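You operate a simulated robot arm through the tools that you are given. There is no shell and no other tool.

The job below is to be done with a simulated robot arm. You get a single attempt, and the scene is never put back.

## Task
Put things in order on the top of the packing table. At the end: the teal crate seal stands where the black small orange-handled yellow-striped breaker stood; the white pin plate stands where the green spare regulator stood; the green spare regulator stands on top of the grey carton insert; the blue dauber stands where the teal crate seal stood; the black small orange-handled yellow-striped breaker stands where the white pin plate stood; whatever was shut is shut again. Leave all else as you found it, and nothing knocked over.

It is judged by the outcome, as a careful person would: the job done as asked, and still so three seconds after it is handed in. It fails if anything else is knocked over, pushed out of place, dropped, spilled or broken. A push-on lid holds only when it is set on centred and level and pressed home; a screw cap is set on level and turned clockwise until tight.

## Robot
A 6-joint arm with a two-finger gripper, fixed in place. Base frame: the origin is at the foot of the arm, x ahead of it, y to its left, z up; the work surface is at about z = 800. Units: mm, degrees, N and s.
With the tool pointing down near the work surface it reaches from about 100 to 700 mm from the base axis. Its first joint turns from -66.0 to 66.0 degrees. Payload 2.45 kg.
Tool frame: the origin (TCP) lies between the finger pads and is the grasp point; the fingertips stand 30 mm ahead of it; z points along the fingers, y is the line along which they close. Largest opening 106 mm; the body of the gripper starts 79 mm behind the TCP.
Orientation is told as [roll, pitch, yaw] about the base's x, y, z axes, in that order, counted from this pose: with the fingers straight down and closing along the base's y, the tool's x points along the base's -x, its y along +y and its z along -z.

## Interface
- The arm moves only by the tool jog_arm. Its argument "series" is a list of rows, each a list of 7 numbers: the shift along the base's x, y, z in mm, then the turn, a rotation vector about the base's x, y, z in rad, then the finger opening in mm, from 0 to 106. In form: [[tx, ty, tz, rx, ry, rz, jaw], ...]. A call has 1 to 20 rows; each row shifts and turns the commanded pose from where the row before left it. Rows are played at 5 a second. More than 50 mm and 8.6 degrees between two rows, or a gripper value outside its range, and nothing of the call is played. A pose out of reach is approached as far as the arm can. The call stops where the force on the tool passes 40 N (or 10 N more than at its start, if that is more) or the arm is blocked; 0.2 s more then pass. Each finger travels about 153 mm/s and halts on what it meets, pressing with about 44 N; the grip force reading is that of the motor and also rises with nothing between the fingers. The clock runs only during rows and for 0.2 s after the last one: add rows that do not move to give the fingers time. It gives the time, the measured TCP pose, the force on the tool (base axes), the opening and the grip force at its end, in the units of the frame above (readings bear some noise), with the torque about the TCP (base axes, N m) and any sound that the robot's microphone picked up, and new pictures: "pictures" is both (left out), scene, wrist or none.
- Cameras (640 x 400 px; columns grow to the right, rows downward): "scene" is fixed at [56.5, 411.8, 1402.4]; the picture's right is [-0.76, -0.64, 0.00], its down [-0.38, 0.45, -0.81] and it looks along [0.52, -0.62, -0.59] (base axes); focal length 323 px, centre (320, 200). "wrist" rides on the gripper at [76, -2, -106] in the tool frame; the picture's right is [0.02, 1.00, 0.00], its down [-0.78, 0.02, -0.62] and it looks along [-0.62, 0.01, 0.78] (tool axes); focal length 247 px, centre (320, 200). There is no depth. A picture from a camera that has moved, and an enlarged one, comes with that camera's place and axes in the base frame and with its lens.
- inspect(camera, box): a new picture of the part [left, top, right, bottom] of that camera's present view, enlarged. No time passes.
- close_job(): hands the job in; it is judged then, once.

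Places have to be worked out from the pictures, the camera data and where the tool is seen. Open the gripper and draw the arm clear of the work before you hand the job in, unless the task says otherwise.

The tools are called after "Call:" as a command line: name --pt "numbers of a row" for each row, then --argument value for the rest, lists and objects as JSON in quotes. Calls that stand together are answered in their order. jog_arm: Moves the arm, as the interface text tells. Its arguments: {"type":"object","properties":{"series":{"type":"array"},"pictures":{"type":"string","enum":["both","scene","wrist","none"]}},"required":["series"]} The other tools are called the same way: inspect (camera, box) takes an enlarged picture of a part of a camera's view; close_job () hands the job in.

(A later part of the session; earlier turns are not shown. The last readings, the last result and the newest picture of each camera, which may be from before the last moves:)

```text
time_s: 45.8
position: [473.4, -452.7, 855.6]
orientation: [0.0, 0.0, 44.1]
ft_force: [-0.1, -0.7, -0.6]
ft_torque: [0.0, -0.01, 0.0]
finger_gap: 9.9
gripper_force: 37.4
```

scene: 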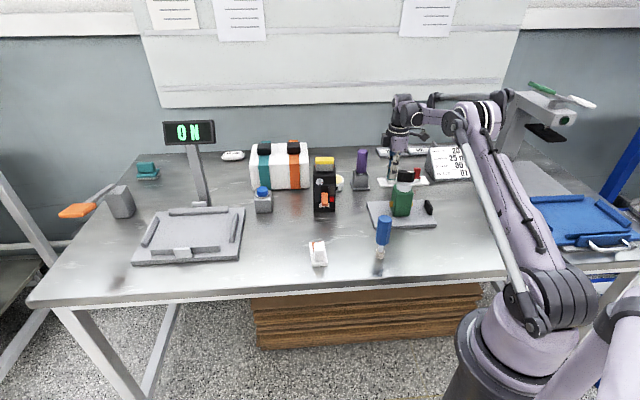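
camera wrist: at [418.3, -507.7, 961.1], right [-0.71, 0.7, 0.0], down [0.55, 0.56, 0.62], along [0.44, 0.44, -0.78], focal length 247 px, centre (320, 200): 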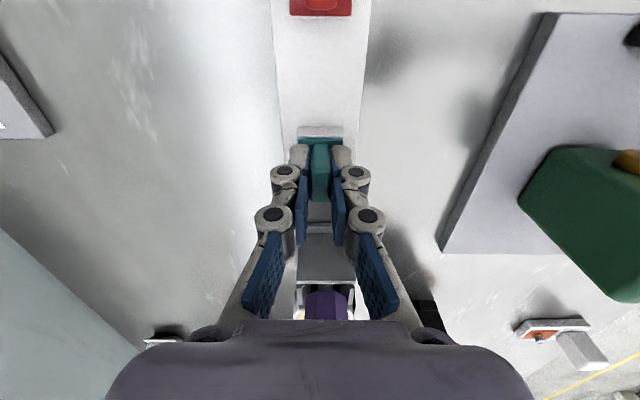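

Load relieved. I keep pulling up 2 mm at a time.

Call:
jog_arm --pt "0 0 1 0 0 0 4" --pt "0 0 1 0 0 0 4" --pt "0 0 1 0 0 0 4" --pt "0 0 0 0 0 0 4"

Call:
inspect --camera "wrist" --box '[240, 80, 400, 220]'

Call:
inspect --camera "scene" --box '[360, 140, 440, 210]'

```text
time_s: 46.8
position: [472.7, -453.0, 860.1]
orientation: [0.0, -0.1, 44.0]
ft_force: [-0.4, 0.2, 0.3]
ft_torque: [-0.01, 0.01, 0.01]
finger_gap: 9.9
gripper_force: 37.2
camera wrist: at [418.5, -507.8, 966.0], right [-0.71, 0.7, 0.0], down [0.55, 0.56, 0.62], along [0.44, 0.44, -0.78], focal length 247 px, centre (320, 200)
```

scene: 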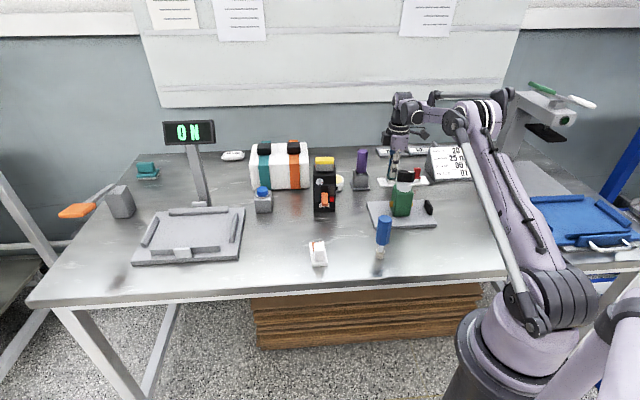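
wrist: 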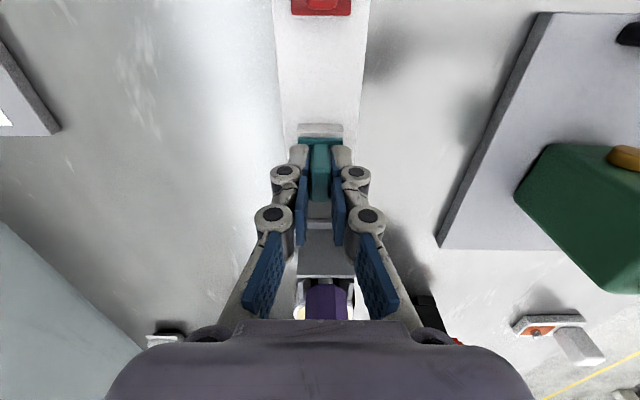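

```text
2.86 times, centred on (320, 150) of wrist
camera zoom: at [418.5, -507.8, 966.0], right [-0.71, 0.7, 0.0], down [0.55, 0.56, 0.62], along [0.44, 0.44, -0.78], focal length 706 px, centre (320, 343)
```

zoom: 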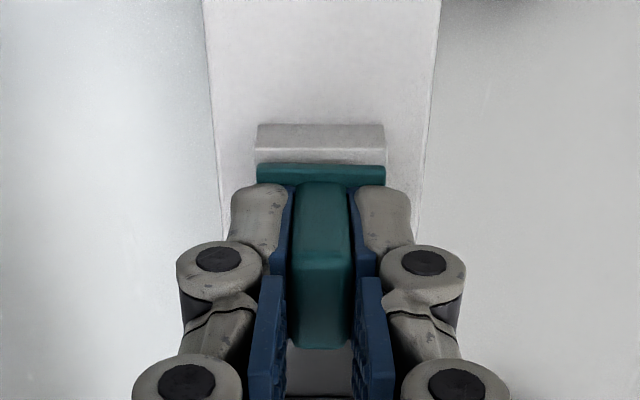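

```text
5.71 times, centred on (400, 175) of scene
camera zoom: at [56.5, 411.8, 1402.4], right [-0.76, -0.64, 0.0], down [-0.38, 0.45, -0.81], along [0.52, -0.62, -0.59], focal length 1848 px, centre (-137, 343)
```

zoom: 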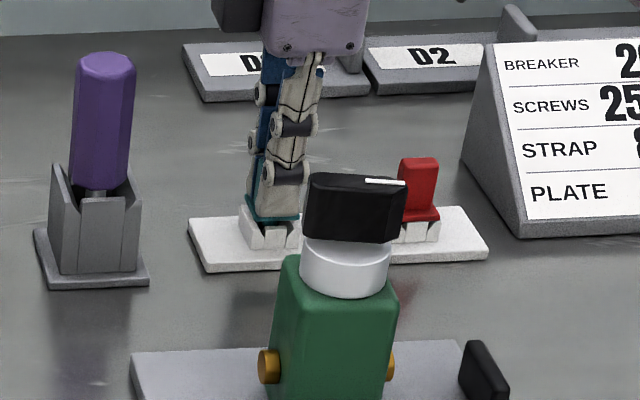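

The seal slides up with no resistance and the strip stays put. I lift it clear.

Call:
jog_arm --pt "0 0 3 0 0 0 4" --pt "0 0 5 0 0 0 4" --pt "0 0 10 0 0 0 4" --pt "0 0 25 0 0 0 4" --pt "0 0 30 0 0 0 4" --pt "0 0 30 0 0 0 4" --pt "0 0 0 0 0 0 4"

Call:
inspect --camera "wrist" --box '[240, 60, 400, 200]'

Call:
inspect --camera "scene" --box '[370, 130, 440, 195]'

```text
time_s: 48.4
position: [471.8, -454.3, 962.6]
orientation: [0.0, -0.1, 44.0]
ft_force: [-0.2, -0.5, -0.6]
ft_torque: [-0.01, -0.03, 0.03]
finger_gap: 10.1
gripper_force: 36.6
camera wrist: at [417.8, -508.0, 1069.3], right [-0.71, 0.7, 0.0], down [0.55, 0.56, 0.62], along [0.44, 0.44, -0.78], focal length 247 px, centre (320, 200)
```

scene: 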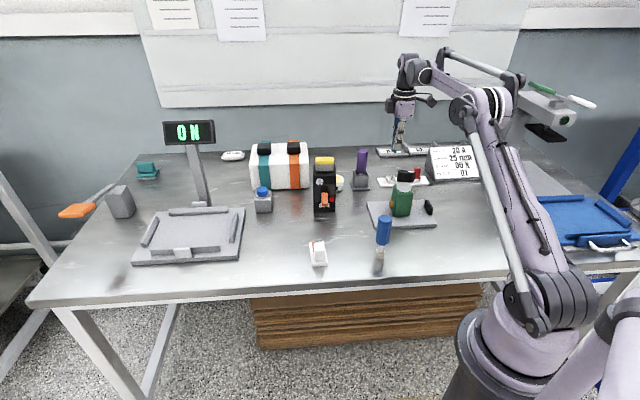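
wrist: 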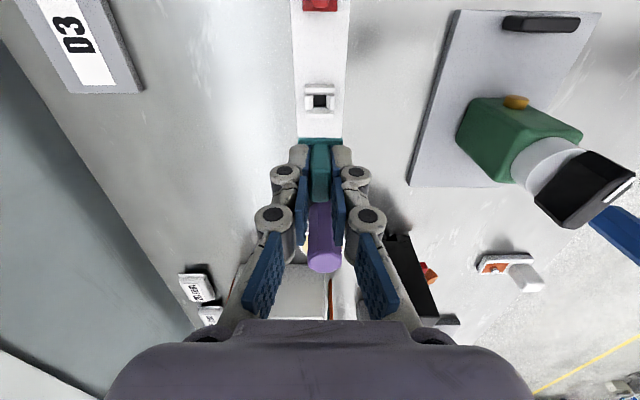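

```text
2.86 times, centred on (320, 130) of wrist
camera zoom: at [417.8, -508.0, 1069.3], right [-0.71, 0.7, 0.0], down [0.55, 0.56, 0.62], along [0.44, 0.44, -0.78], focal length 706 px, centre (320, 400)
```

zoom: 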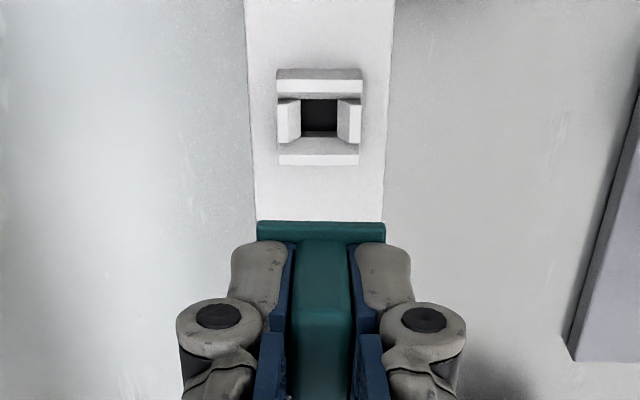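

```text
6.15 times, centred on (405, 162) of scene
camera zoom: at [56.5, 411.8, 1402.4], right [-0.76, -0.64, 0.0], down [-0.38, 0.45, -0.81], along [0.52, -0.62, -0.59], focal length 1990 px, centre (-203, 431)
```

zoom: 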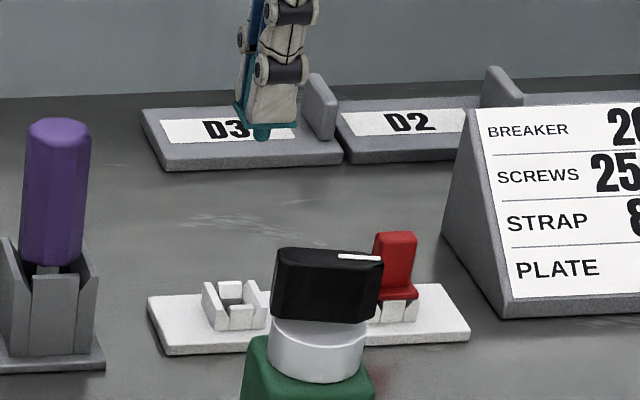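

The seal is out: it has a short round peg, and the clip is a square socket with a funnel top. Before moving on I zoom in on the dauber's foot and the socket to judge how it can stand there.

Call:
inspect --camera "scene" --box '[364, 210, 404, 265]'

Call:
inspect --camera "wrist" --box '[290, 75, 350, 120]'

Call:
inspect --camera "scene" --box '[380, 160, 430, 195]'

Call:
inspect --camera "scene" --box '[390, 135, 426, 160]'

```text
7.27 times, centred on (384, 238) of scene
camera zoom: at [56.5, 411.8, 1402.4], right [-0.76, -0.64, 0.0], down [-0.38, 0.45, -0.81], along [0.52, -0.62, -0.59], focal length 2352 px, centre (-146, -73)
```

zoom: 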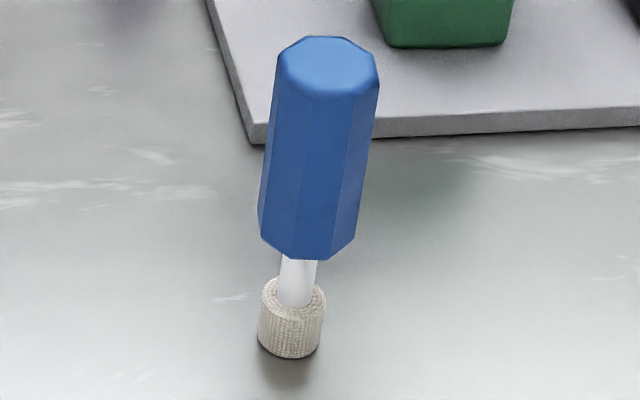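

```text
8.89 times, centred on (320, 98) of wrist
camera zoom: at [417.8, -508.0, 1069.3], right [-0.71, 0.7, 0.0], down [0.55, 0.56, 0.62], along [0.44, 0.44, -0.78], focal length 2195 px, centre (320, 1111)
```

zoom: 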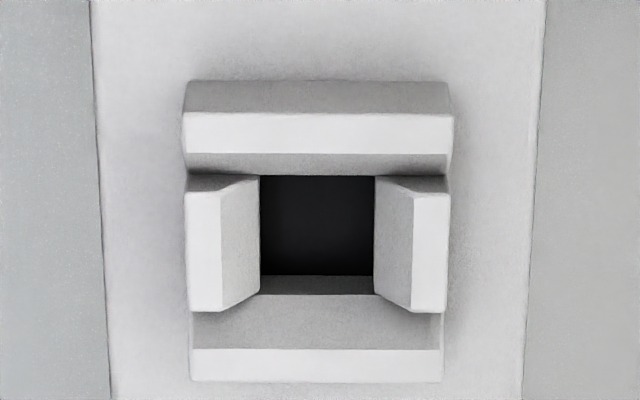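

```text
11.43 times, centred on (405, 178) of scene
camera zoom: at [56.5, 411.8, 1402.4], right [-0.76, -0.64, 0.0], down [-0.38, 0.45, -0.81], along [0.52, -0.62, -0.59], focal length 3696 px, centre (-651, 457)
```

zoom: 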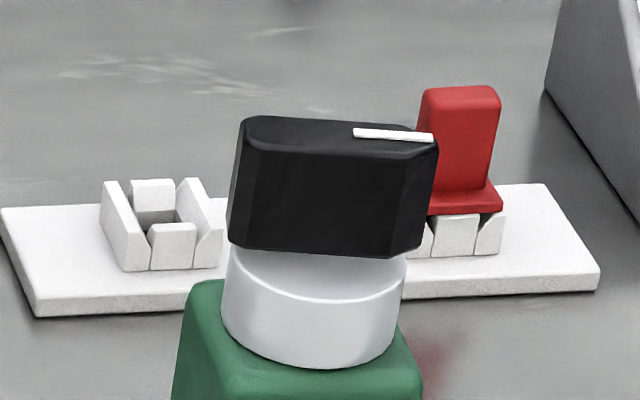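

```text
16.00 times, centred on (408, 148) of scene
camera zoom: at [56.5, 411.8, 1402.4], right [-0.76, -0.64, 0.0], down [-0.38, 0.45, -0.81], along [0.52, -0.62, -0.59], focal length 5174 px, centre (-1088, 1040)
```

zoom: 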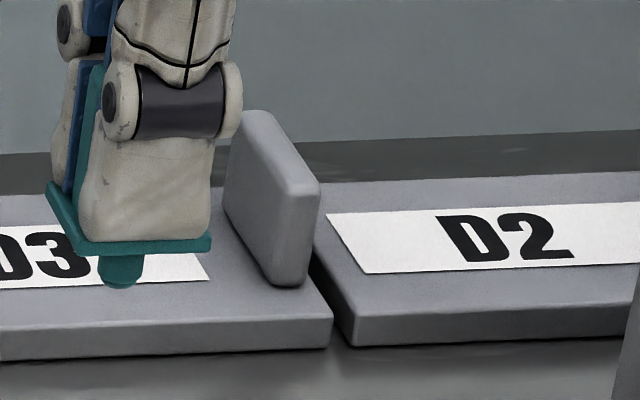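

Foot diameter (~21–22 mm) is close to the socket's funnel opening (~21 mm), so the dauber can stand centred there. First I take the seal on a raised path around the breaker to the breaker's old spot (602, -46).

Call:
jog_arm --pt "0 0 35 0 0 0 4" --pt "0 0 35 0 0 0 4" --pt "0 41 0 0 0 0 4" --pt "0 41 0 0 0 0 4" --pt "0 41 0 0 0 0 4" --pt "0 41 0 0 0 0 4" --pt "0 41 0 0 0 0 4" --pt "21.5 34 0 0 0 0 4" --pt "21.5 34 0 0 0 0 4" --pt "21.5 34 0 0 0 0 4" --pt "21.5 34 0 0 0 0 4" --pt "21.5 34 0 0 0 0 4" --pt "22 33 0 0 0 0 4" --pt "0 0 -40 0 0 0 4" --pt "0 0 -40 0 0 0 4" --pt "0 0 0 0 0 0 4"

Call:
inspect --camera "scene" --box '[240, 140, 330, 240]'

```text
time_s: 51.8
position: [601.8, -44.3, 953.6]
orientation: [0.0, 0.0, 44.1]
ft_force: [-0.1, 0.5, 0.6]
ft_torque: [-0.02, 0.03, 0.01]
finger_gap: 10.2
gripper_force: 37.5
camera wrist: at [548.4, -98.6, 1059.9], right [-0.71, 0.7, 0.0], down [0.55, 0.56, 0.62], along [0.44, 0.44, -0.78], focal length 247 px, centre (320, 200)
```

scene: 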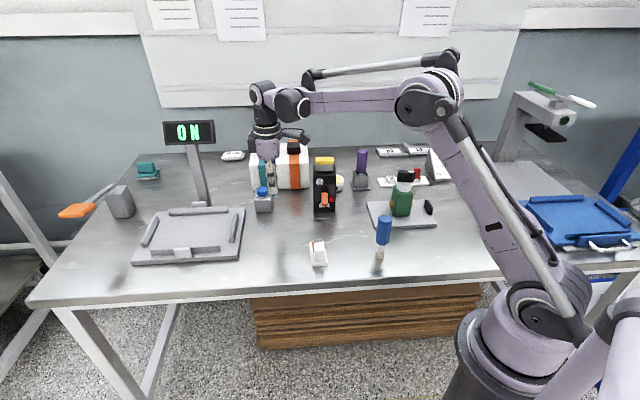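
wrist: 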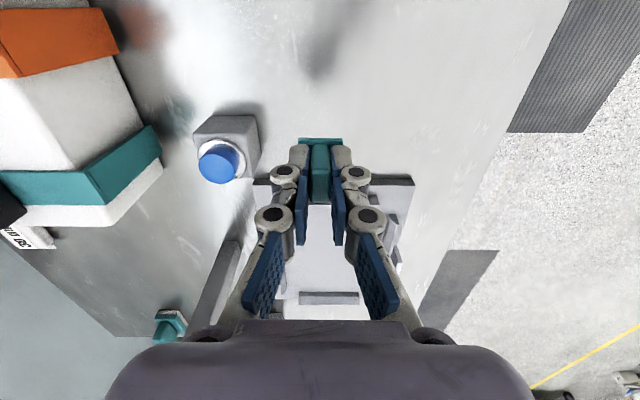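

```text
4.00 times, centred on (285, 190) of scene
camera zoom: at [56.5, 411.8, 1402.4], right [-0.76, -0.64, 0.0], down [-0.38, 0.45, -0.81], along [0.52, -0.62, -0.59], focal length 1294 px, centre (460, 240)
```

zoom: 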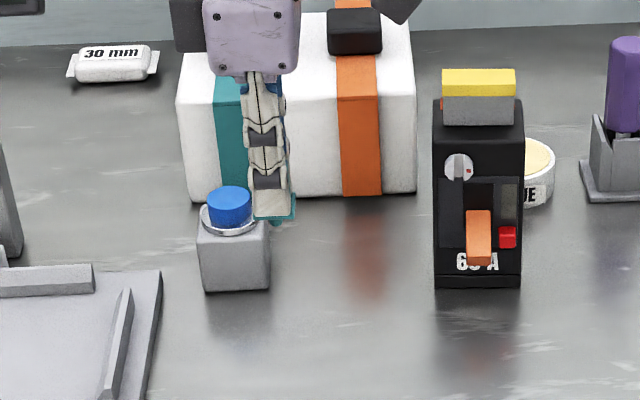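

Above the old breaker spot, clear of the button box. I descend to about z=856 and look at the peg.

Call:
jog_arm --pt "0 -2 -40 0 0 0 4" --pt "0 0 -40 0 0 0 4" --pt "0 0 -17 0 0 0 4" --pt "0 0 0 0 0 0 4" --pictures "none"

Call:
inspect --camera "scene" --box '[260, 200, 300, 240]'

```text
time_s: 52.8
position: [603.1, -46.8, 855.7]
orientation: [0.0, -0.1, 44.1]
ft_force: [-0.6, -0.3, -0.8]
ft_torque: [-0.01, 0.0, -0.03]
finger_gap: 10.0
gripper_force: 37.8
```

```text
10.00 times, centred on (280, 220) of scene
camera zoom: at [56.5, 411.8, 1402.4], right [-0.76, -0.64, 0.0], down [-0.38, 0.45, -0.81], along [0.52, -0.62, -0.59], focal length 3234 px, centre (720, 0)
```

zoom: 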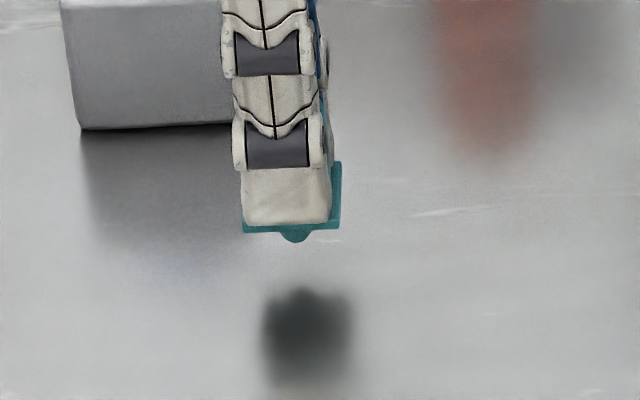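

The reflection suggests about 8 mm left. I lower 6 mm, then 1 mm at a time.

Call:
jog_arm --pt "0 0 -4 0 0 0 4" --pt "0 0 -2 0 0 0 4" --pt "0 0 0 0 0 0 4" --pictures "none"

Call:
inspect --camera "scene" --box '[260, 210, 300, 240]'

```text
time_s: 53.6
position: [601.9, -47.9, 849.5]
orientation: [0.0, -0.1, 44.0]
ft_force: [-1.0, -0.5, 0.8]
ft_torque: [-0.02, -0.01, -0.03]
finger_gap: 10.0
gripper_force: 37.3
```

```text
13.33 times, centred on (280, 225) of scene
camera zoom: at [56.5, 411.8, 1402.4], right [-0.76, -0.64, 0.0], down [-0.38, 0.45, -0.81], along [0.52, -0.62, -0.59], focal length 4312 px, centre (853, -133)
```

zoom: 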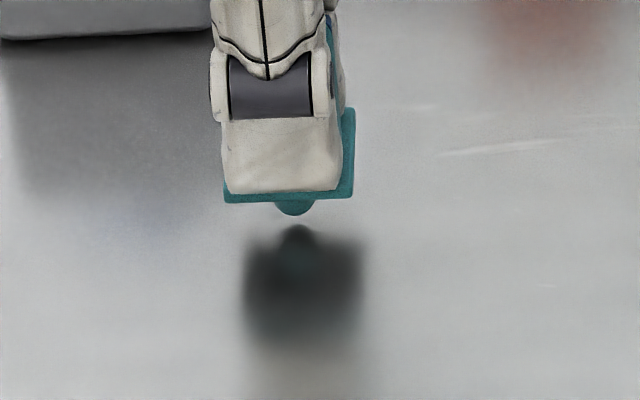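

About 1.4 mm to go. I lower in 0.7 mm steps.

Call:
jog_arm --pt "0 0 -0.7 0 0 0 4" --pt "0 0 -0.6 0 0 0 4" --pt "0 0 0 0 0 0 4" --pictures "none"

Call:
inspect --camera "scene" --box '[260, 210, 300, 240]'

```text
time_s: 54.4
position: [601.9, -46.9, 848.0]
orientation: [0.1, -0.1, 44.0]
ft_force: [-0.3, -0.1, 0.0]
ft_torque: [-0.01, 0.0, -0.02]
finger_gap: 9.7
gripper_force: 36.5
```

```text
13.33 times, centred on (280, 225) of scene
camera zoom: at [56.5, 411.8, 1402.4], right [-0.76, -0.64, 0.0], down [-0.38, 0.45, -0.81], along [0.52, -0.62, -0.59], focal length 4312 px, centre (853, -133)
```

zoom: 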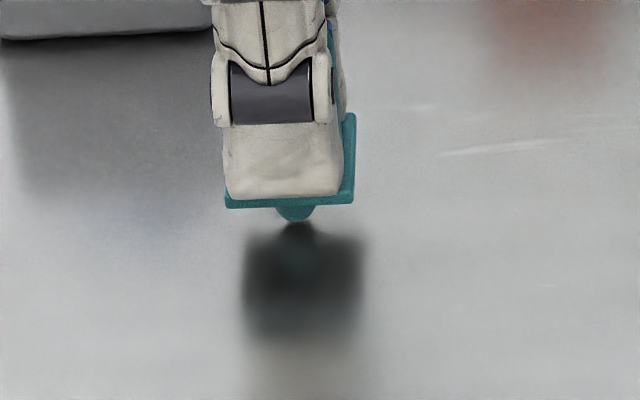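

Nearly touching. Another small step.

Call:
jog_arm --pt "0 0 -0.4 0 0 0 4" --pt "0 0 0 0 0 0 4" --pictures "none"

```text
time_s: 55.0
position: [601.9, -49.2, 847.1]
orientation: [0.0, -0.2, 44.0]
ft_force: [0.3, -0.8, -0.8]
ft_torque: [0.01, -0.02, -0.02]
finger_gap: 9.6
gripper_force: 36.7
```

Call:
jog_arm --pt "0 0 -0.4 0 0 0 4" --pt "0 0 0 0 0 0 4" --pictures "none"

Call:
inspect --camera "scene" --box '[260, 210, 300, 240]'

```text
time_s: 55.6
position: [601.7, -47.0, 848.0]
orientation: [-0.1, -0.1, 44.0]
ft_force: [0.3, -0.5, 0.0]
ft_torque: [0.04, -0.01, -0.01]
finger_gap: 9.9
gripper_force: 37.3
```

```text
13.33 times, centred on (280, 225) of scene
camera zoom: at [56.5, 411.8, 1402.4], right [-0.76, -0.64, 0.0], down [-0.38, 0.45, -0.81], along [0.52, -0.62, -0.59], focal length 4312 px, centre (853, -133)
```

zoom: 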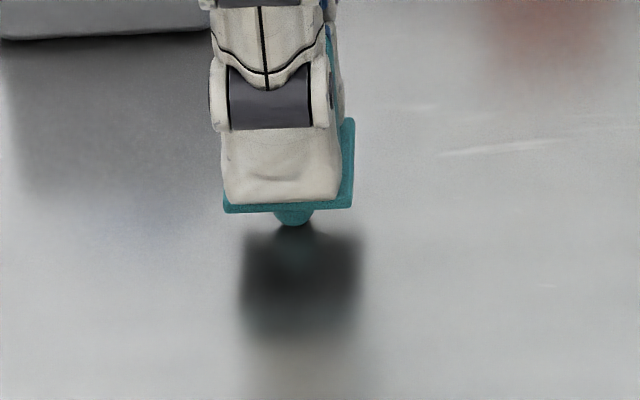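

Still lightly above or just at contact; another half-millimetre.

Call:
jog_arm --pt "0 0 -0.5 0 0 0 4" --pt "0 0 0 0 0 0 4" --pictures "none"

Call:
inspect --camera "scene" --box '[270, 215, 290, 235]'

```text
time_s: 56.2
position: [602.0, -48.0, 846.2]
orientation: [0.0, -0.1, 44.1]
ft_force: [-0.1, 0.5, 0.3]
ft_torque: [-0.01, 0.0, -0.01]
finger_gap: 9.6
gripper_force: 37.5
```

```text
16.00 times, centred on (280, 225) of scene
camera zoom: at [56.5, 411.8, 1402.4], right [-0.76, -0.64, 0.0], down [-0.38, 0.45, -0.81], along [0.52, -0.62, -0.59], focal length 5174 px, centre (960, -200)
```

zoom: 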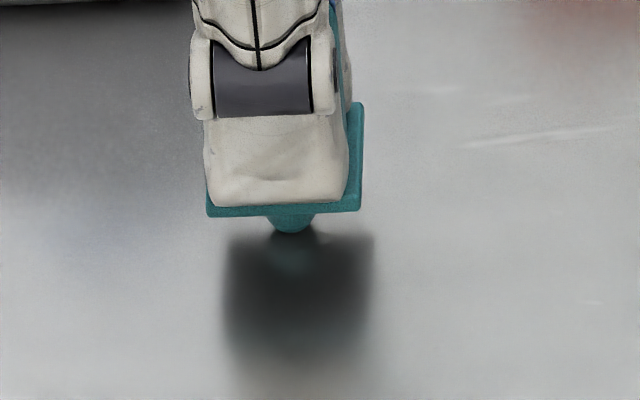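

Call:
jog_arm --pt "0 0 -0.5 0 0 0 4" --pt "0 0 0 0 0 0 4" --pictures "none"

Call:
inspect --camera "scene" --box '[270, 215, 290, 235]'

```text
time_s: 56.8
position: [601.1, -47.7, 845.5]
orientation: [0.0, -0.1, 44.2]
ft_force: [0.7, 0.7, -0.2]
ft_torque: [0.01, 0.0, 0.01]
finger_gap: 9.6
gripper_force: 37.3
```

```text
16.00 times, centred on (280, 225) of scene
camera zoom: at [56.5, 411.8, 1402.4], right [-0.76, -0.64, 0.0], down [-0.38, 0.45, -0.81], along [0.52, -0.62, -0.59], focal length 5174 px, centre (960, -200)
```

zoom: 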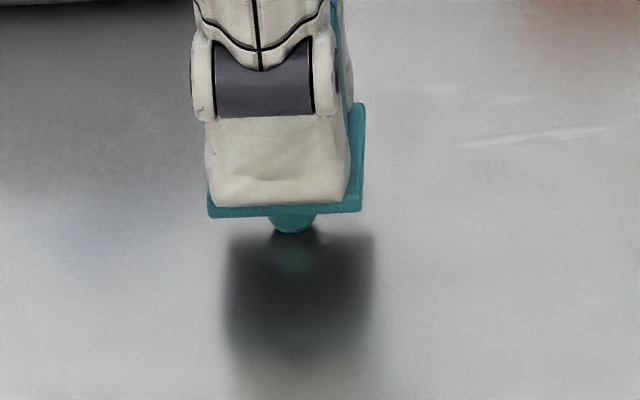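

The image barely changed; another half-millimetre.

Call:
jog_arm --pt "0 0 -0.6 0 0 0 4" --pt "0 0 0 0 0 0 4" --pt "0 0 0 0 0 0 4" --pictures "none"

Call:
inspect --camera "scene" --box '[270, 215, 290, 235]'

```text
time_s: 57.6
position: [602.3, -46.5, 846.0]
orientation: [-0.1, -0.1, 44.0]
ft_force: [-1.7, -0.4, 5.4]
ft_torque: [-0.01, 0.02, 0.0]
finger_gap: 9.9
gripper_force: 37.3
```

```text
16.00 times, centred on (280, 225) of scene
camera zoom: at [56.3, 411.8, 1402.4], right [-0.76, -0.64, 0.0], down [-0.38, 0.45, -0.81], along [0.52, -0.62, -0.59], focal length 5174 px, centre (960, -200)
```

zoom: 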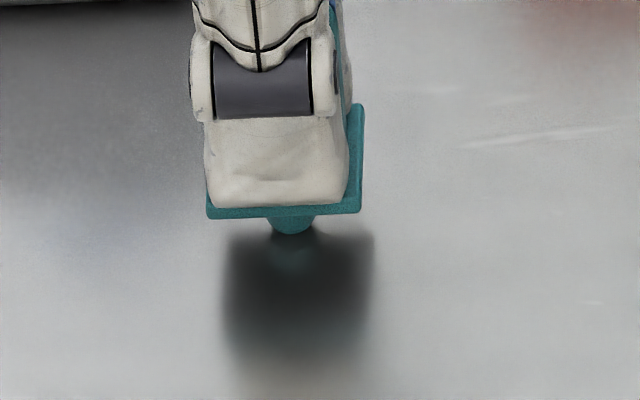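

Gentle contact (5 N). I open the fingers slowly in small increments, holding position.

Call:
jog_arm --pt "0 0 0 0 0 0 11" --pt "0 0 0 0 0 0 13" --pt "0 0 0 0 0 0 16" --pt "0 0 0 0 0 0 22" --pt "0 0 0 0 0 0 30" --pt "0 0 0 0 0 0 40"

Call:
inspect --camera "scene" --box '[260, 205, 300, 240]'

Call:
inspect --camera "wrist" --box '[240, 80, 400, 220]'

```text
time_s: 59.0
position: [602.4, -48.8, 844.8]
orientation: [0.0, -0.1, 44.0]
ft_force: [0.2, -0.7, -0.1]
ft_torque: [0.03, 0.0, -0.02]
finger_gap: 39.9
gripper_force: 0.1
camera wrist: at [547.8, -102.1, 951.8], right [-0.71, 0.7, 0.0], down [0.55, 0.56, 0.62], along [0.44, 0.44, -0.78], focal length 247 px, centre (320, 200)
```

scene: 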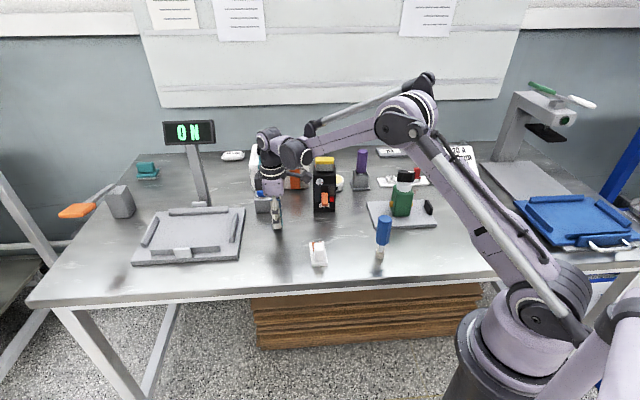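
wrist: 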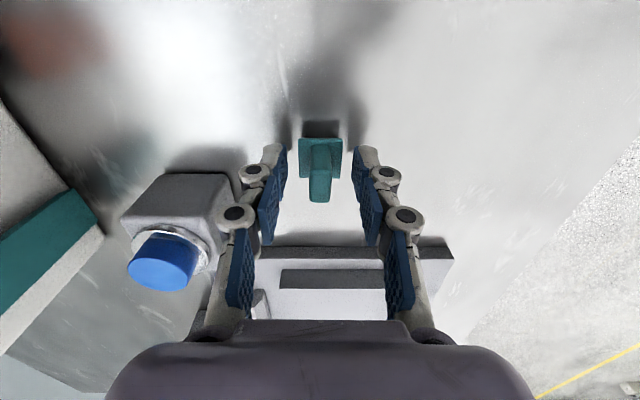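

```text
11.43 times, centred on (280, 222) of scene
camera zoom: at [56.5, 411.8, 1402.4], right [-0.76, -0.64, 0.0], down [-0.38, 0.45, -0.81], along [0.52, -0.62, -0.59], focal length 3696 px, centre (777, -57)
```

zoom: 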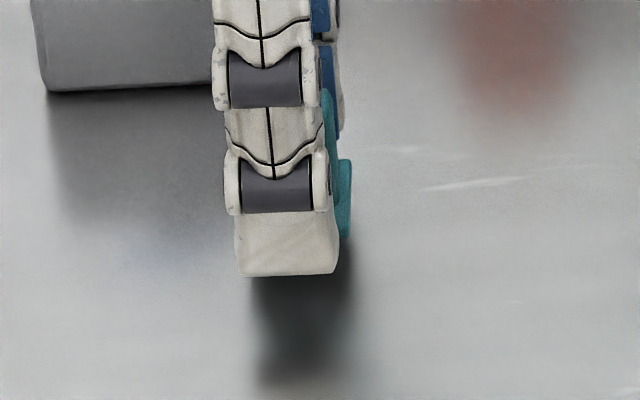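

```text
2.86 times, centred on (320, 150) of wrist
camera zoom: at [547.8, -102.1, 951.8], right [-0.71, 0.7, 0.0], down [0.55, 0.56, 0.62], along [0.44, 0.44, -0.78], focal length 706 px, centre (320, 343)
```

zoom: 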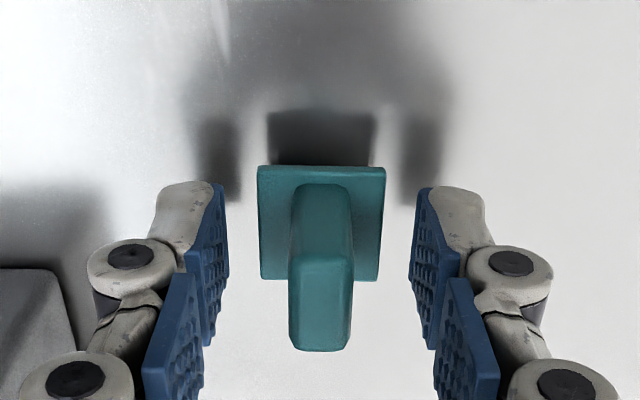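

The seal stands upright on its peg. I rise straight up and check.

Call:
jog_arm --pt "0 0 0 0 0 0 52" --pt "0 0 15 0 0 0 52" --pt "0 0 40 0 0 0 60" --pt "0 0 45 0 0 0 60" --pt "0 0 45 0 0 0 60" --pt "0 0 0 0 0 0 60"

Call:
inspect --camera "scene" --box '[250, 190, 310, 240]'

Call:
inspect --camera "wrist" --box '[240, 60, 400, 200]'

```text
time_s: 60.4
position: [601.9, -50.4, 990.9]
orientation: [0.0, -0.1, 44.2]
ft_force: [-0.1, 0.8, -0.3]
ft_torque: [0.01, -0.01, 0.0]
finger_gap: 60.0
gripper_force: 0.0
camera wrist: at [547.8, -104.0, 1097.5], right [-0.71, 0.7, 0.0], down [0.55, 0.56, 0.62], along [0.44, 0.44, -0.78], focal length 247 px, centre (320, 200)
```

scene: 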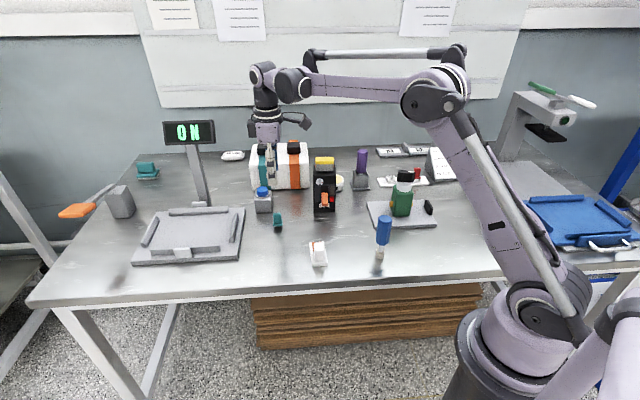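
wrist: 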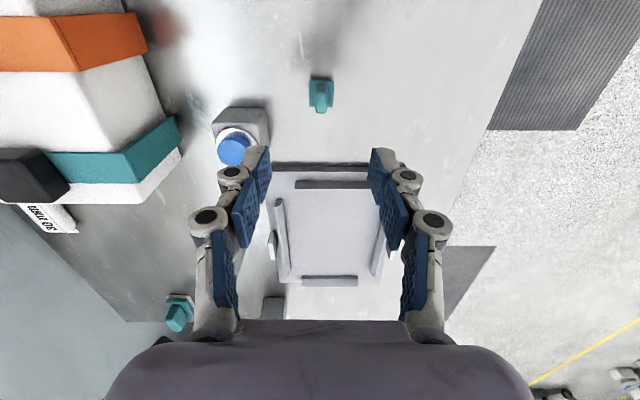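

```text
8.00 times, centred on (280, 215) of scene
camera zoom: at [56.5, 411.8, 1402.4], right [-0.76, -0.64, 0.0], down [-0.38, 0.45, -0.81], along [0.52, -0.62, -0.59], focal length 2587 px, centre (640, 80)
```

zoom: 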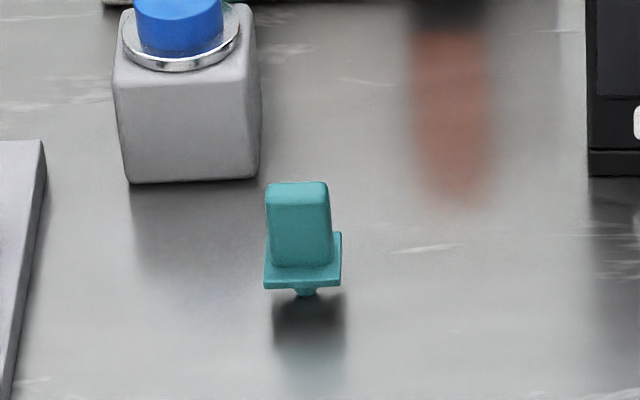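

```text
2.86 times, centred on (320, 130) of wrist
camera zoom: at [547.8, -104.0, 1097.5], right [-0.71, 0.7, 0.0], down [0.55, 0.56, 0.62], along [0.44, 0.44, -0.78], focal length 706 px, centre (320, 400)
```

zoom: 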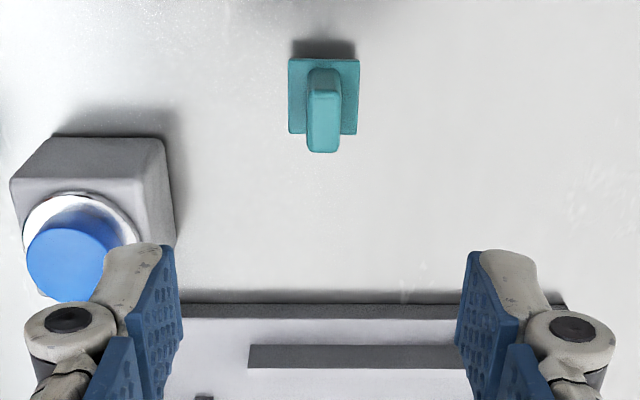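

The seal stands well on the old breaker spot. Now the dauber: I move above it at height (about (313, -132)) keeping yaw 44°, and look.

Call:
jog_arm --pt "-41 -11.5 5 0 0 0 70" --pt "-41 -11.5 5 0 0 0 80" --pt "-41 -11.5 5 0 0 0 90" --pt "-41 -11.5 5 0 0 0 90" --pt "-41 -11.5 0 0 0 0 90" --pt "-41 -11.5 0 0 0 0 90" --pt "-42 -12 0 0 0 0 90" --pt "0 0 0 0 0 0 90"

Call:
inspect --camera "wrist" --box '[220, 20, 420, 180]'

```text
time_s: 62.2
position: [313.2, -129.0, 1009.4]
orientation: [0.0, -0.1, 44.1]
ft_force: [-0.3, 1.0, 0.1]
ft_torque: [0.0, 0.01, -0.01]
finger_gap: 90.1
gripper_force: 0.1
camera wrist: at [259.0, -182.9, 1117.3], right [-0.71, 0.7, 0.0], down [0.55, 0.56, 0.62], along [0.44, 0.44, -0.78], focal length 247 px, centre (320, 200)
```

scene: 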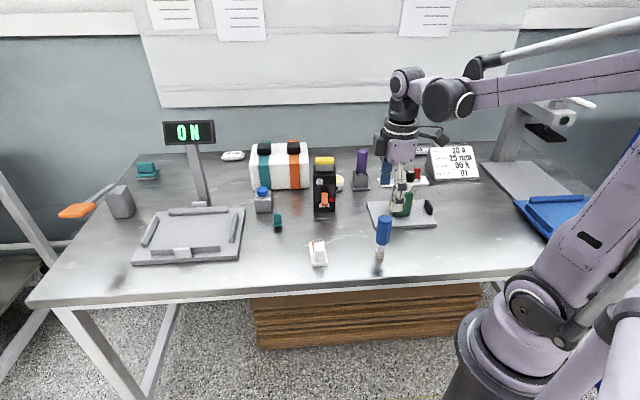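
wrist: 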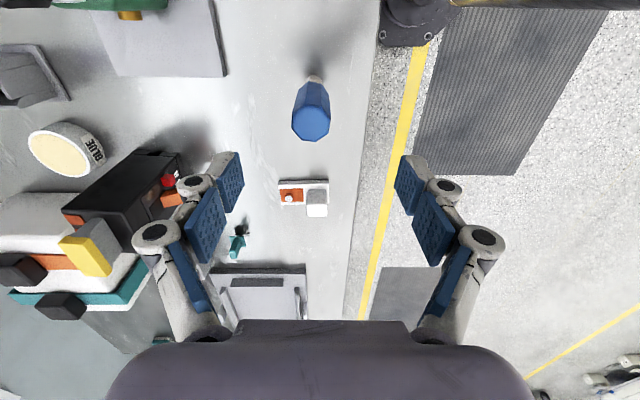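

```text
2.50 times, centred on (320, 100) of wrist
camera zoom: at [259.0, -182.9, 1117.3], right [-0.71, 0.7, 0.0], down [0.55, 0.56, 0.62], along [0.44, 0.44, -0.78], focal length 617 px, centre (320, 450)
```

zoom: 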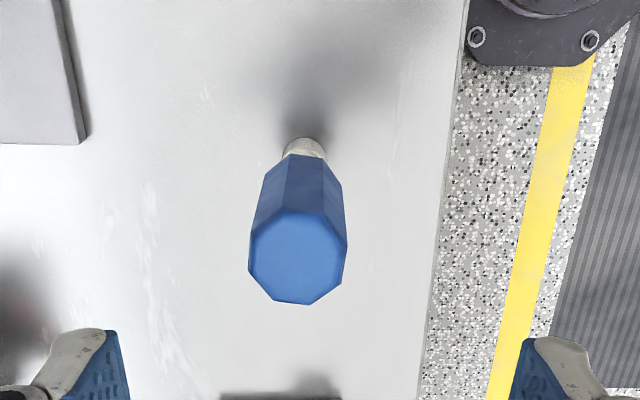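

I check the seal from this new angle before continuing, as it looks slanted in this view.

Call:
inspect --camera "wrist" --box '[215, 215, 275, 270]'

Call:
inspect --camera "scene" --box '[250, 195, 310, 245]'

```text
7.27 times, centred on (245, 242) of wrist
camera zoom: at [259.0, -182.9, 1117.3], right [-0.71, 0.7, 0.0], down [0.55, 0.56, 0.62], along [0.44, 0.44, -0.78], focal length 1796 px, centre (866, -109)
```

zoom: 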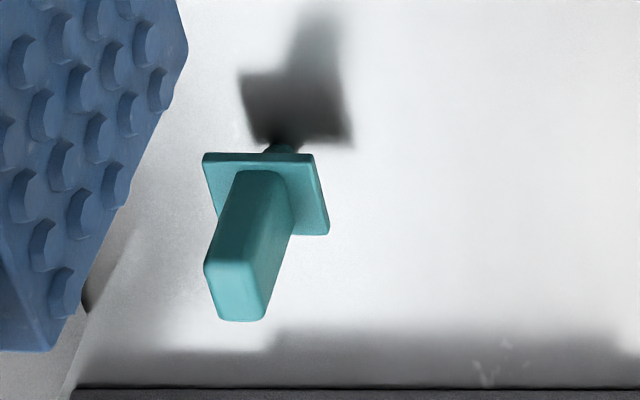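

```text
8.00 times, centred on (280, 220) of scene
camera zoom: at [56.4, 411.8, 1402.4], right [-0.76, -0.64, 0.0], down [-0.38, 0.45, -0.81], along [0.52, -0.62, -0.59], focal length 2587 px, centre (640, 40)
```

zoom: 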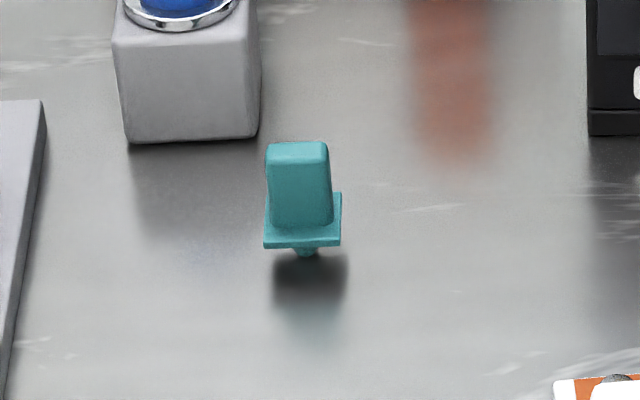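

The seal is upright. The dauber centre is at about (319, -134), top z≈919, foot ≈19–20 mm. I shift over it and descend to z≈885 with fingers at 60 mm.

Call:
jog_arm --pt "5.5 -5 0 0 0 0 80" --pt "0 0 -40 0 0 0 70" --pt "0 0 -40 0 0 0 65" --pt "0 0 0 0 0 0 65"

Call:
inspect --camera "wrist" --box '[240, 60, 400, 200]'

Call:
inspect --camera "scene" --box '[350, 180, 430, 270]'

```text
time_s: 63.2
position: [319.9, -132.0, 930.6]
orientation: [0.1, -0.1, 44.0]
ft_force: [-0.3, -0.1, -0.5]
ft_torque: [0.0, 0.01, -0.01]
finger_gap: 64.9
gripper_force: 0.1
camera wrist: at [265.6, -186.1, 1036.6], right [-0.71, 0.7, 0.0], down [0.55, 0.56, 0.62], along [0.44, 0.44, -0.78], focal length 247 px, centre (320, 200)
```

scene: 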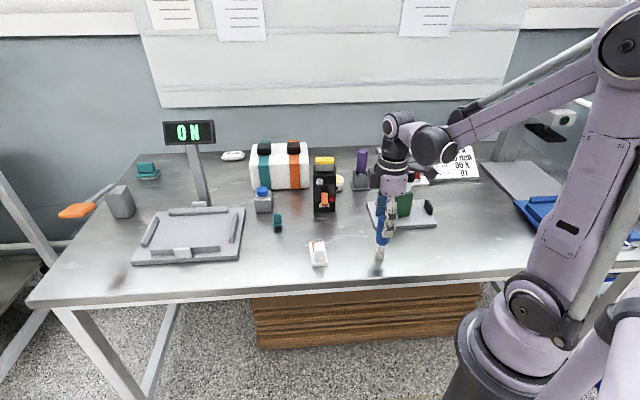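
wrist: 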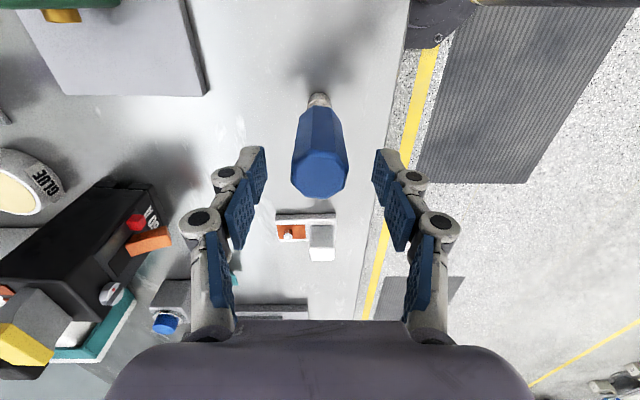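

```text
2.86 times, centred on (320, 130) of wrist
camera zoom: at [265.6, -186.1, 1036.6], right [-0.71, 0.7, 0.0], down [0.55, 0.56, 0.62], along [0.44, 0.44, -0.78], focal length 706 px, centre (320, 400)
```

zoom: 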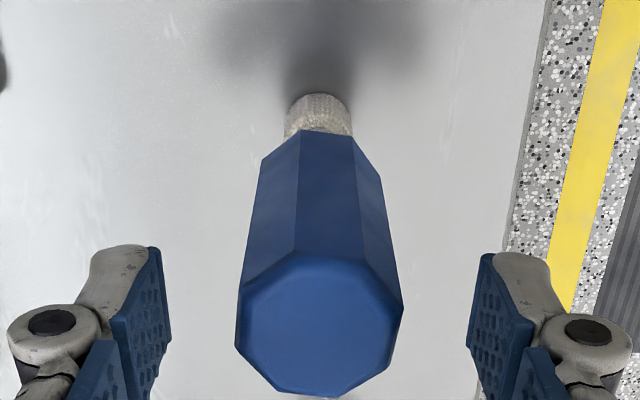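

```text
4.44 times, centred on (390, 225) of scene
camera zoom: at [56.4, 411.8, 1402.4], right [-0.76, -0.64, 0.0], down [-0.38, 0.45, -0.81], along [0.52, -0.62, -0.59], focal length 1437 px, centre (9, 89)
```

zoom: 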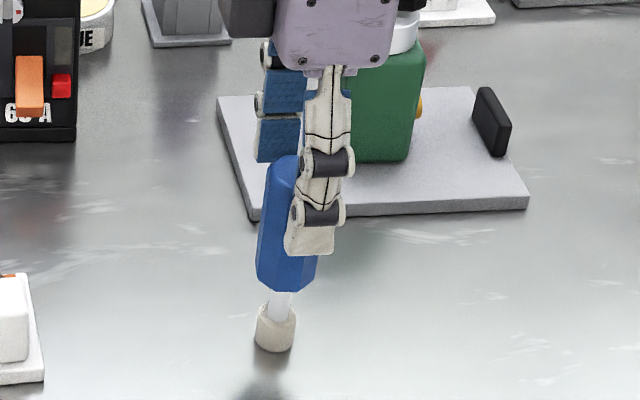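

The dauber's octagonal flats are about 6° off; I rotate to yaw ≈38°, shift 2 mm, descend to z≈884 and close.

Call:
jog_arm --pt "-1.4 -1.4 -6 0 0 -0.105 65" --pt "0 0 -40 0 0 0 60" --pt "0 0 0 0 0 0 45" --pt "0 0 0 0 0 0 40"

Call:
inspect --camera "wrist" --box '[240, 80, 400, 220]'

```text
time_s: 64.2
position: [318.8, -135.0, 884.2]
orientation: [0.0, 0.0, 38.0]
ft_force: [0.6, 0.6, 0.7]
ft_torque: [0.02, 0.0, 0.01]
finger_gap: 40.0
gripper_force: 0.0
camera wrist: at [258.7, -182.1, 990.0], right [-0.63, 0.77, 0.0], down [0.61, 0.49, 0.62], along [0.48, 0.39, -0.78], focal length 247 px, centre (320, 200)
```

scene: 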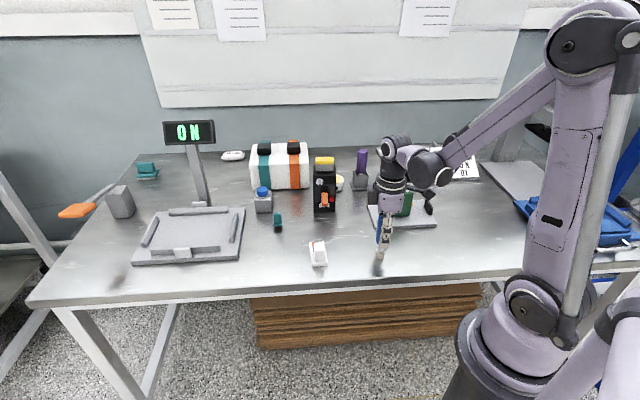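
wrist: 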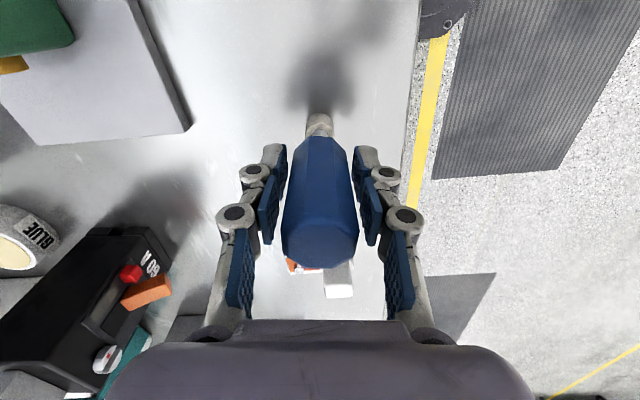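

```text
2.86 times, centred on (320, 150) of wrist
camera zoom: at [258.7, -182.1, 990.0], right [-0.63, 0.77, 0.0], down [0.61, 0.49, 0.62], along [0.48, 0.39, -0.78], focal length 706 px, centre (320, 343)
```

zoom: 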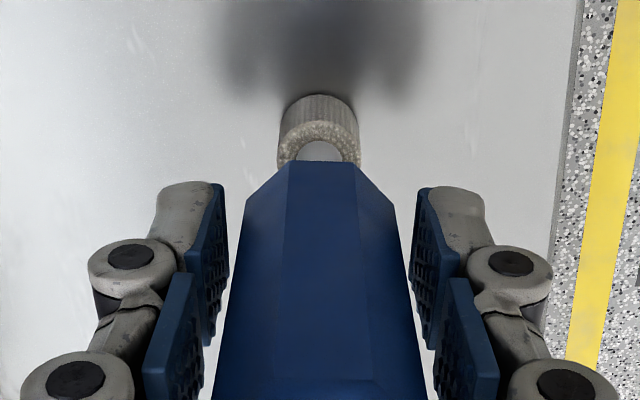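

The flats are aligned and centred. I close on the handle, then lift slightly.

Call:
jog_arm --pt "0 0 0 0 0 0 34" --pt "0 0 0 0 0 0 26" --pt "0 0 0 0 0 0 22" --pt "0 0 0 0 0 0 22" --pictures "none"

Call:
inspect --camera "wrist" --box '[240, 80, 400, 220]'

```text
time_s: 65.2
position: [318.1, -133.5, 884.1]
orientation: [0.0, -0.1, 37.9]
ft_force: [0.3, 0.0, -0.1]
ft_torque: [-0.01, 0.01, 0.04]
finger_gap: 30.2
gripper_force: 43.9
```

```text
2.86 times, centred on (320, 150) of wrist
camera zoom: at [258.7, -182.1, 990.1], right [-0.63, 0.77, 0.0], down [0.61, 0.49, 0.62], along [0.48, 0.39, -0.78], focal length 706 px, centre (320, 343)
```

zoom: 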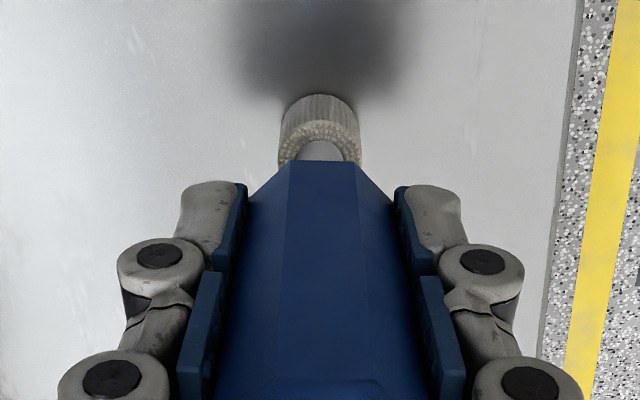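

The dauber is gripped (30 mm across flats), foot aligned with the TCP. I lift it high, route between regulator and breaker, and stop above the socket at (472.6, -453.5).

Call:
jog_arm --pt "0 0 10 0 0 0 22" --pt "0 0 40 0 0 0 22" --pt "0 0 40 0 0 0 22" --pt "0 0 40 0 0 0 22" --pt "0 0 30 0 0 0 22" --pt "30.5 -29 0 0 0 0 22" --pt "30.5 -29 0 0 0 0 22" --pt "30.5 -29 0 0 0 0 22" --pt "30.5 -29 0 0 0 0 22" --pt "6.4 -40.7 0 0 0 0 22" --pt "6.4 -40.7 0 0 0 0 22" --pt "6.4 -40.7 0 0 0 0 22" --pt "6.4 -40.7 0 0 0 0 22" --pt "6.4 -40.7 0 0 0 0 22" --pt "0 0 0 0 0 0 22" --pt "0 0 0 0 0 0 22"

Call:
inspect --camera "wrist" --box '[240, 60, 400, 200]'

Call:
inspect --camera "scene" --box '[360, 110, 440, 200]'

```text
time_s: 68.6
position: [471.4, -444.4, 1044.7]
orientation: [0.0, -0.1, 37.9]
ft_force: [0.2, 0.1, -0.9]
ft_torque: [0.02, 0.0, 0.01]
finger_gap: 30.1
gripper_force: 44.4
out of reach, approached as far as the arm can: row 14
camera wrist: at [411.9, -492.5, 1151.1], right [-0.63, 0.77, 0.0], down [0.61, 0.5, 0.62], along [0.48, 0.39, -0.78], focal length 247 px, centre (320, 200)
```

scene: 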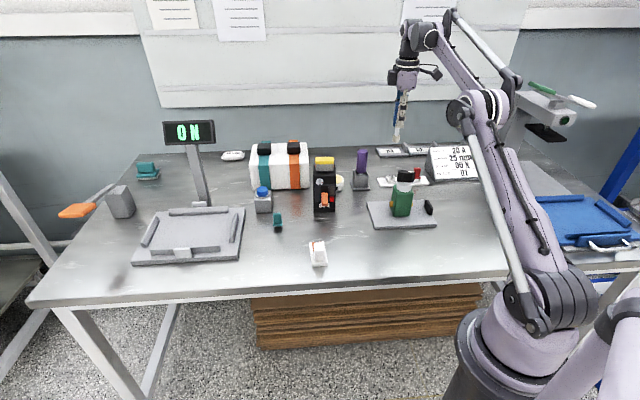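
wrist: 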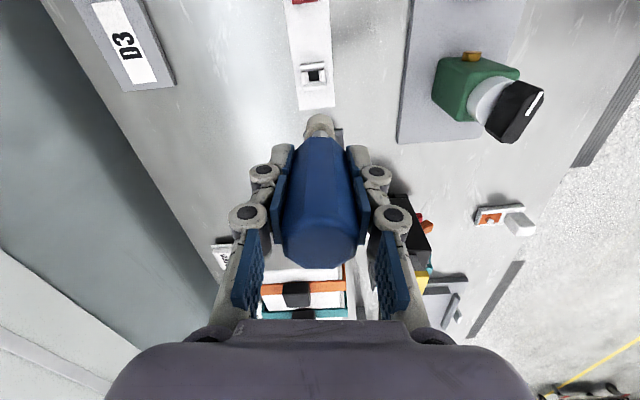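

```text
2.86 times, centred on (320, 130) of wrist
camera zoom: at [411.9, -492.5, 1151.1], right [-0.63, 0.77, 0.0], down [0.61, 0.5, 0.62], along [0.48, 0.39, -0.78], focal length 706 px, centre (320, 400)
```

zoom: 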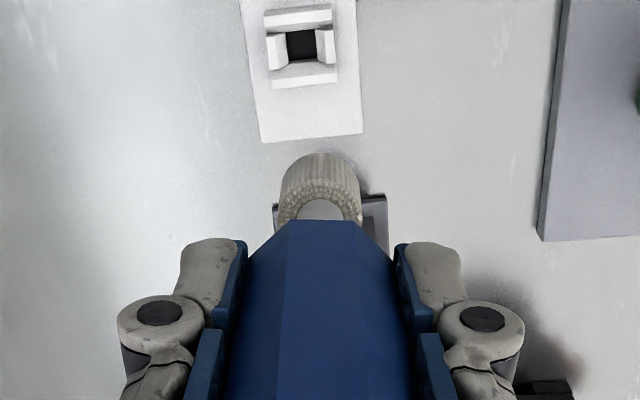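

```text
4.44 times, centred on (400, 155) of scene
camera zoom: at [56.5, 411.8, 1402.4], right [-0.76, -0.64, 0.0], down [-0.38, 0.45, -0.81], along [0.52, -0.62, -0.59], focal length 1437 px, centre (-36, 400)
```

zoom: 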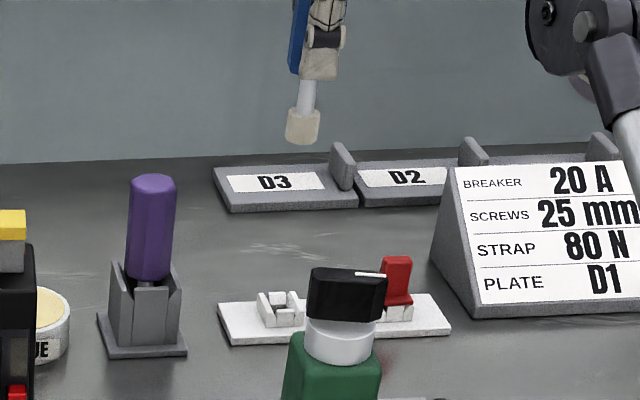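

At this height the target is just out of reach; I lower 60 mm, where it is reachable, and re-read the pose.

Call:
jog_arm --pt "0 0 -30 0 0 0 22" --pt "0 0 -30 0 0 0 22" --pt "0 0 0 0 0 0 22" --pt "0 0 0 0 0 0 22" --pictures "wrist"

Call:
inspect --camera "wrist" --box '[240, 60, 400, 200]'

```text
time_s: 69.6
position: [470.0, -445.2, 983.8]
orientation: [-0.1, -0.1, 37.9]
ft_force: [-0.4, -0.9, -0.5]
ft_torque: [-0.01, -0.04, -0.01]
finger_gap: 30.4
gripper_force: 44.0
camera wrist: at [411.7, -493.5, 1090.3], right [-0.63, 0.77, 0.0], down [0.61, 0.49, 0.62], along [0.48, 0.39, -0.78], focal length 247 px, centre (320, 200)
```

wrist: 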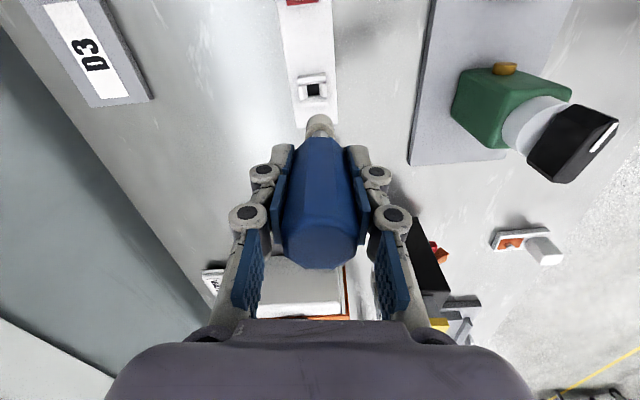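

```text
2.86 times, centred on (320, 130) of wrist
camera zoom: at [411.7, -493.5, 1090.3], right [-0.63, 0.77, 0.0], down [0.61, 0.49, 0.62], along [0.48, 0.39, -0.78], focal length 706 px, centre (320, 400)
```

zoom: 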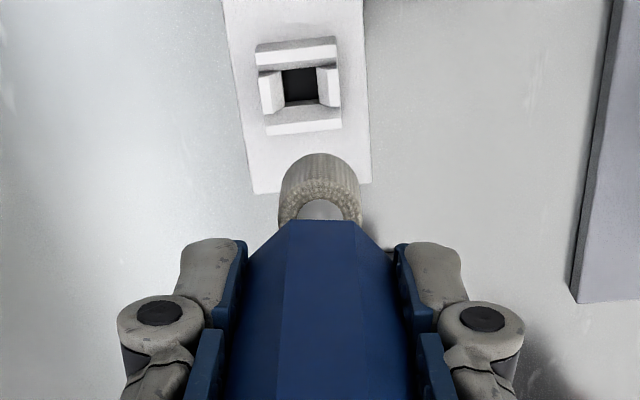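

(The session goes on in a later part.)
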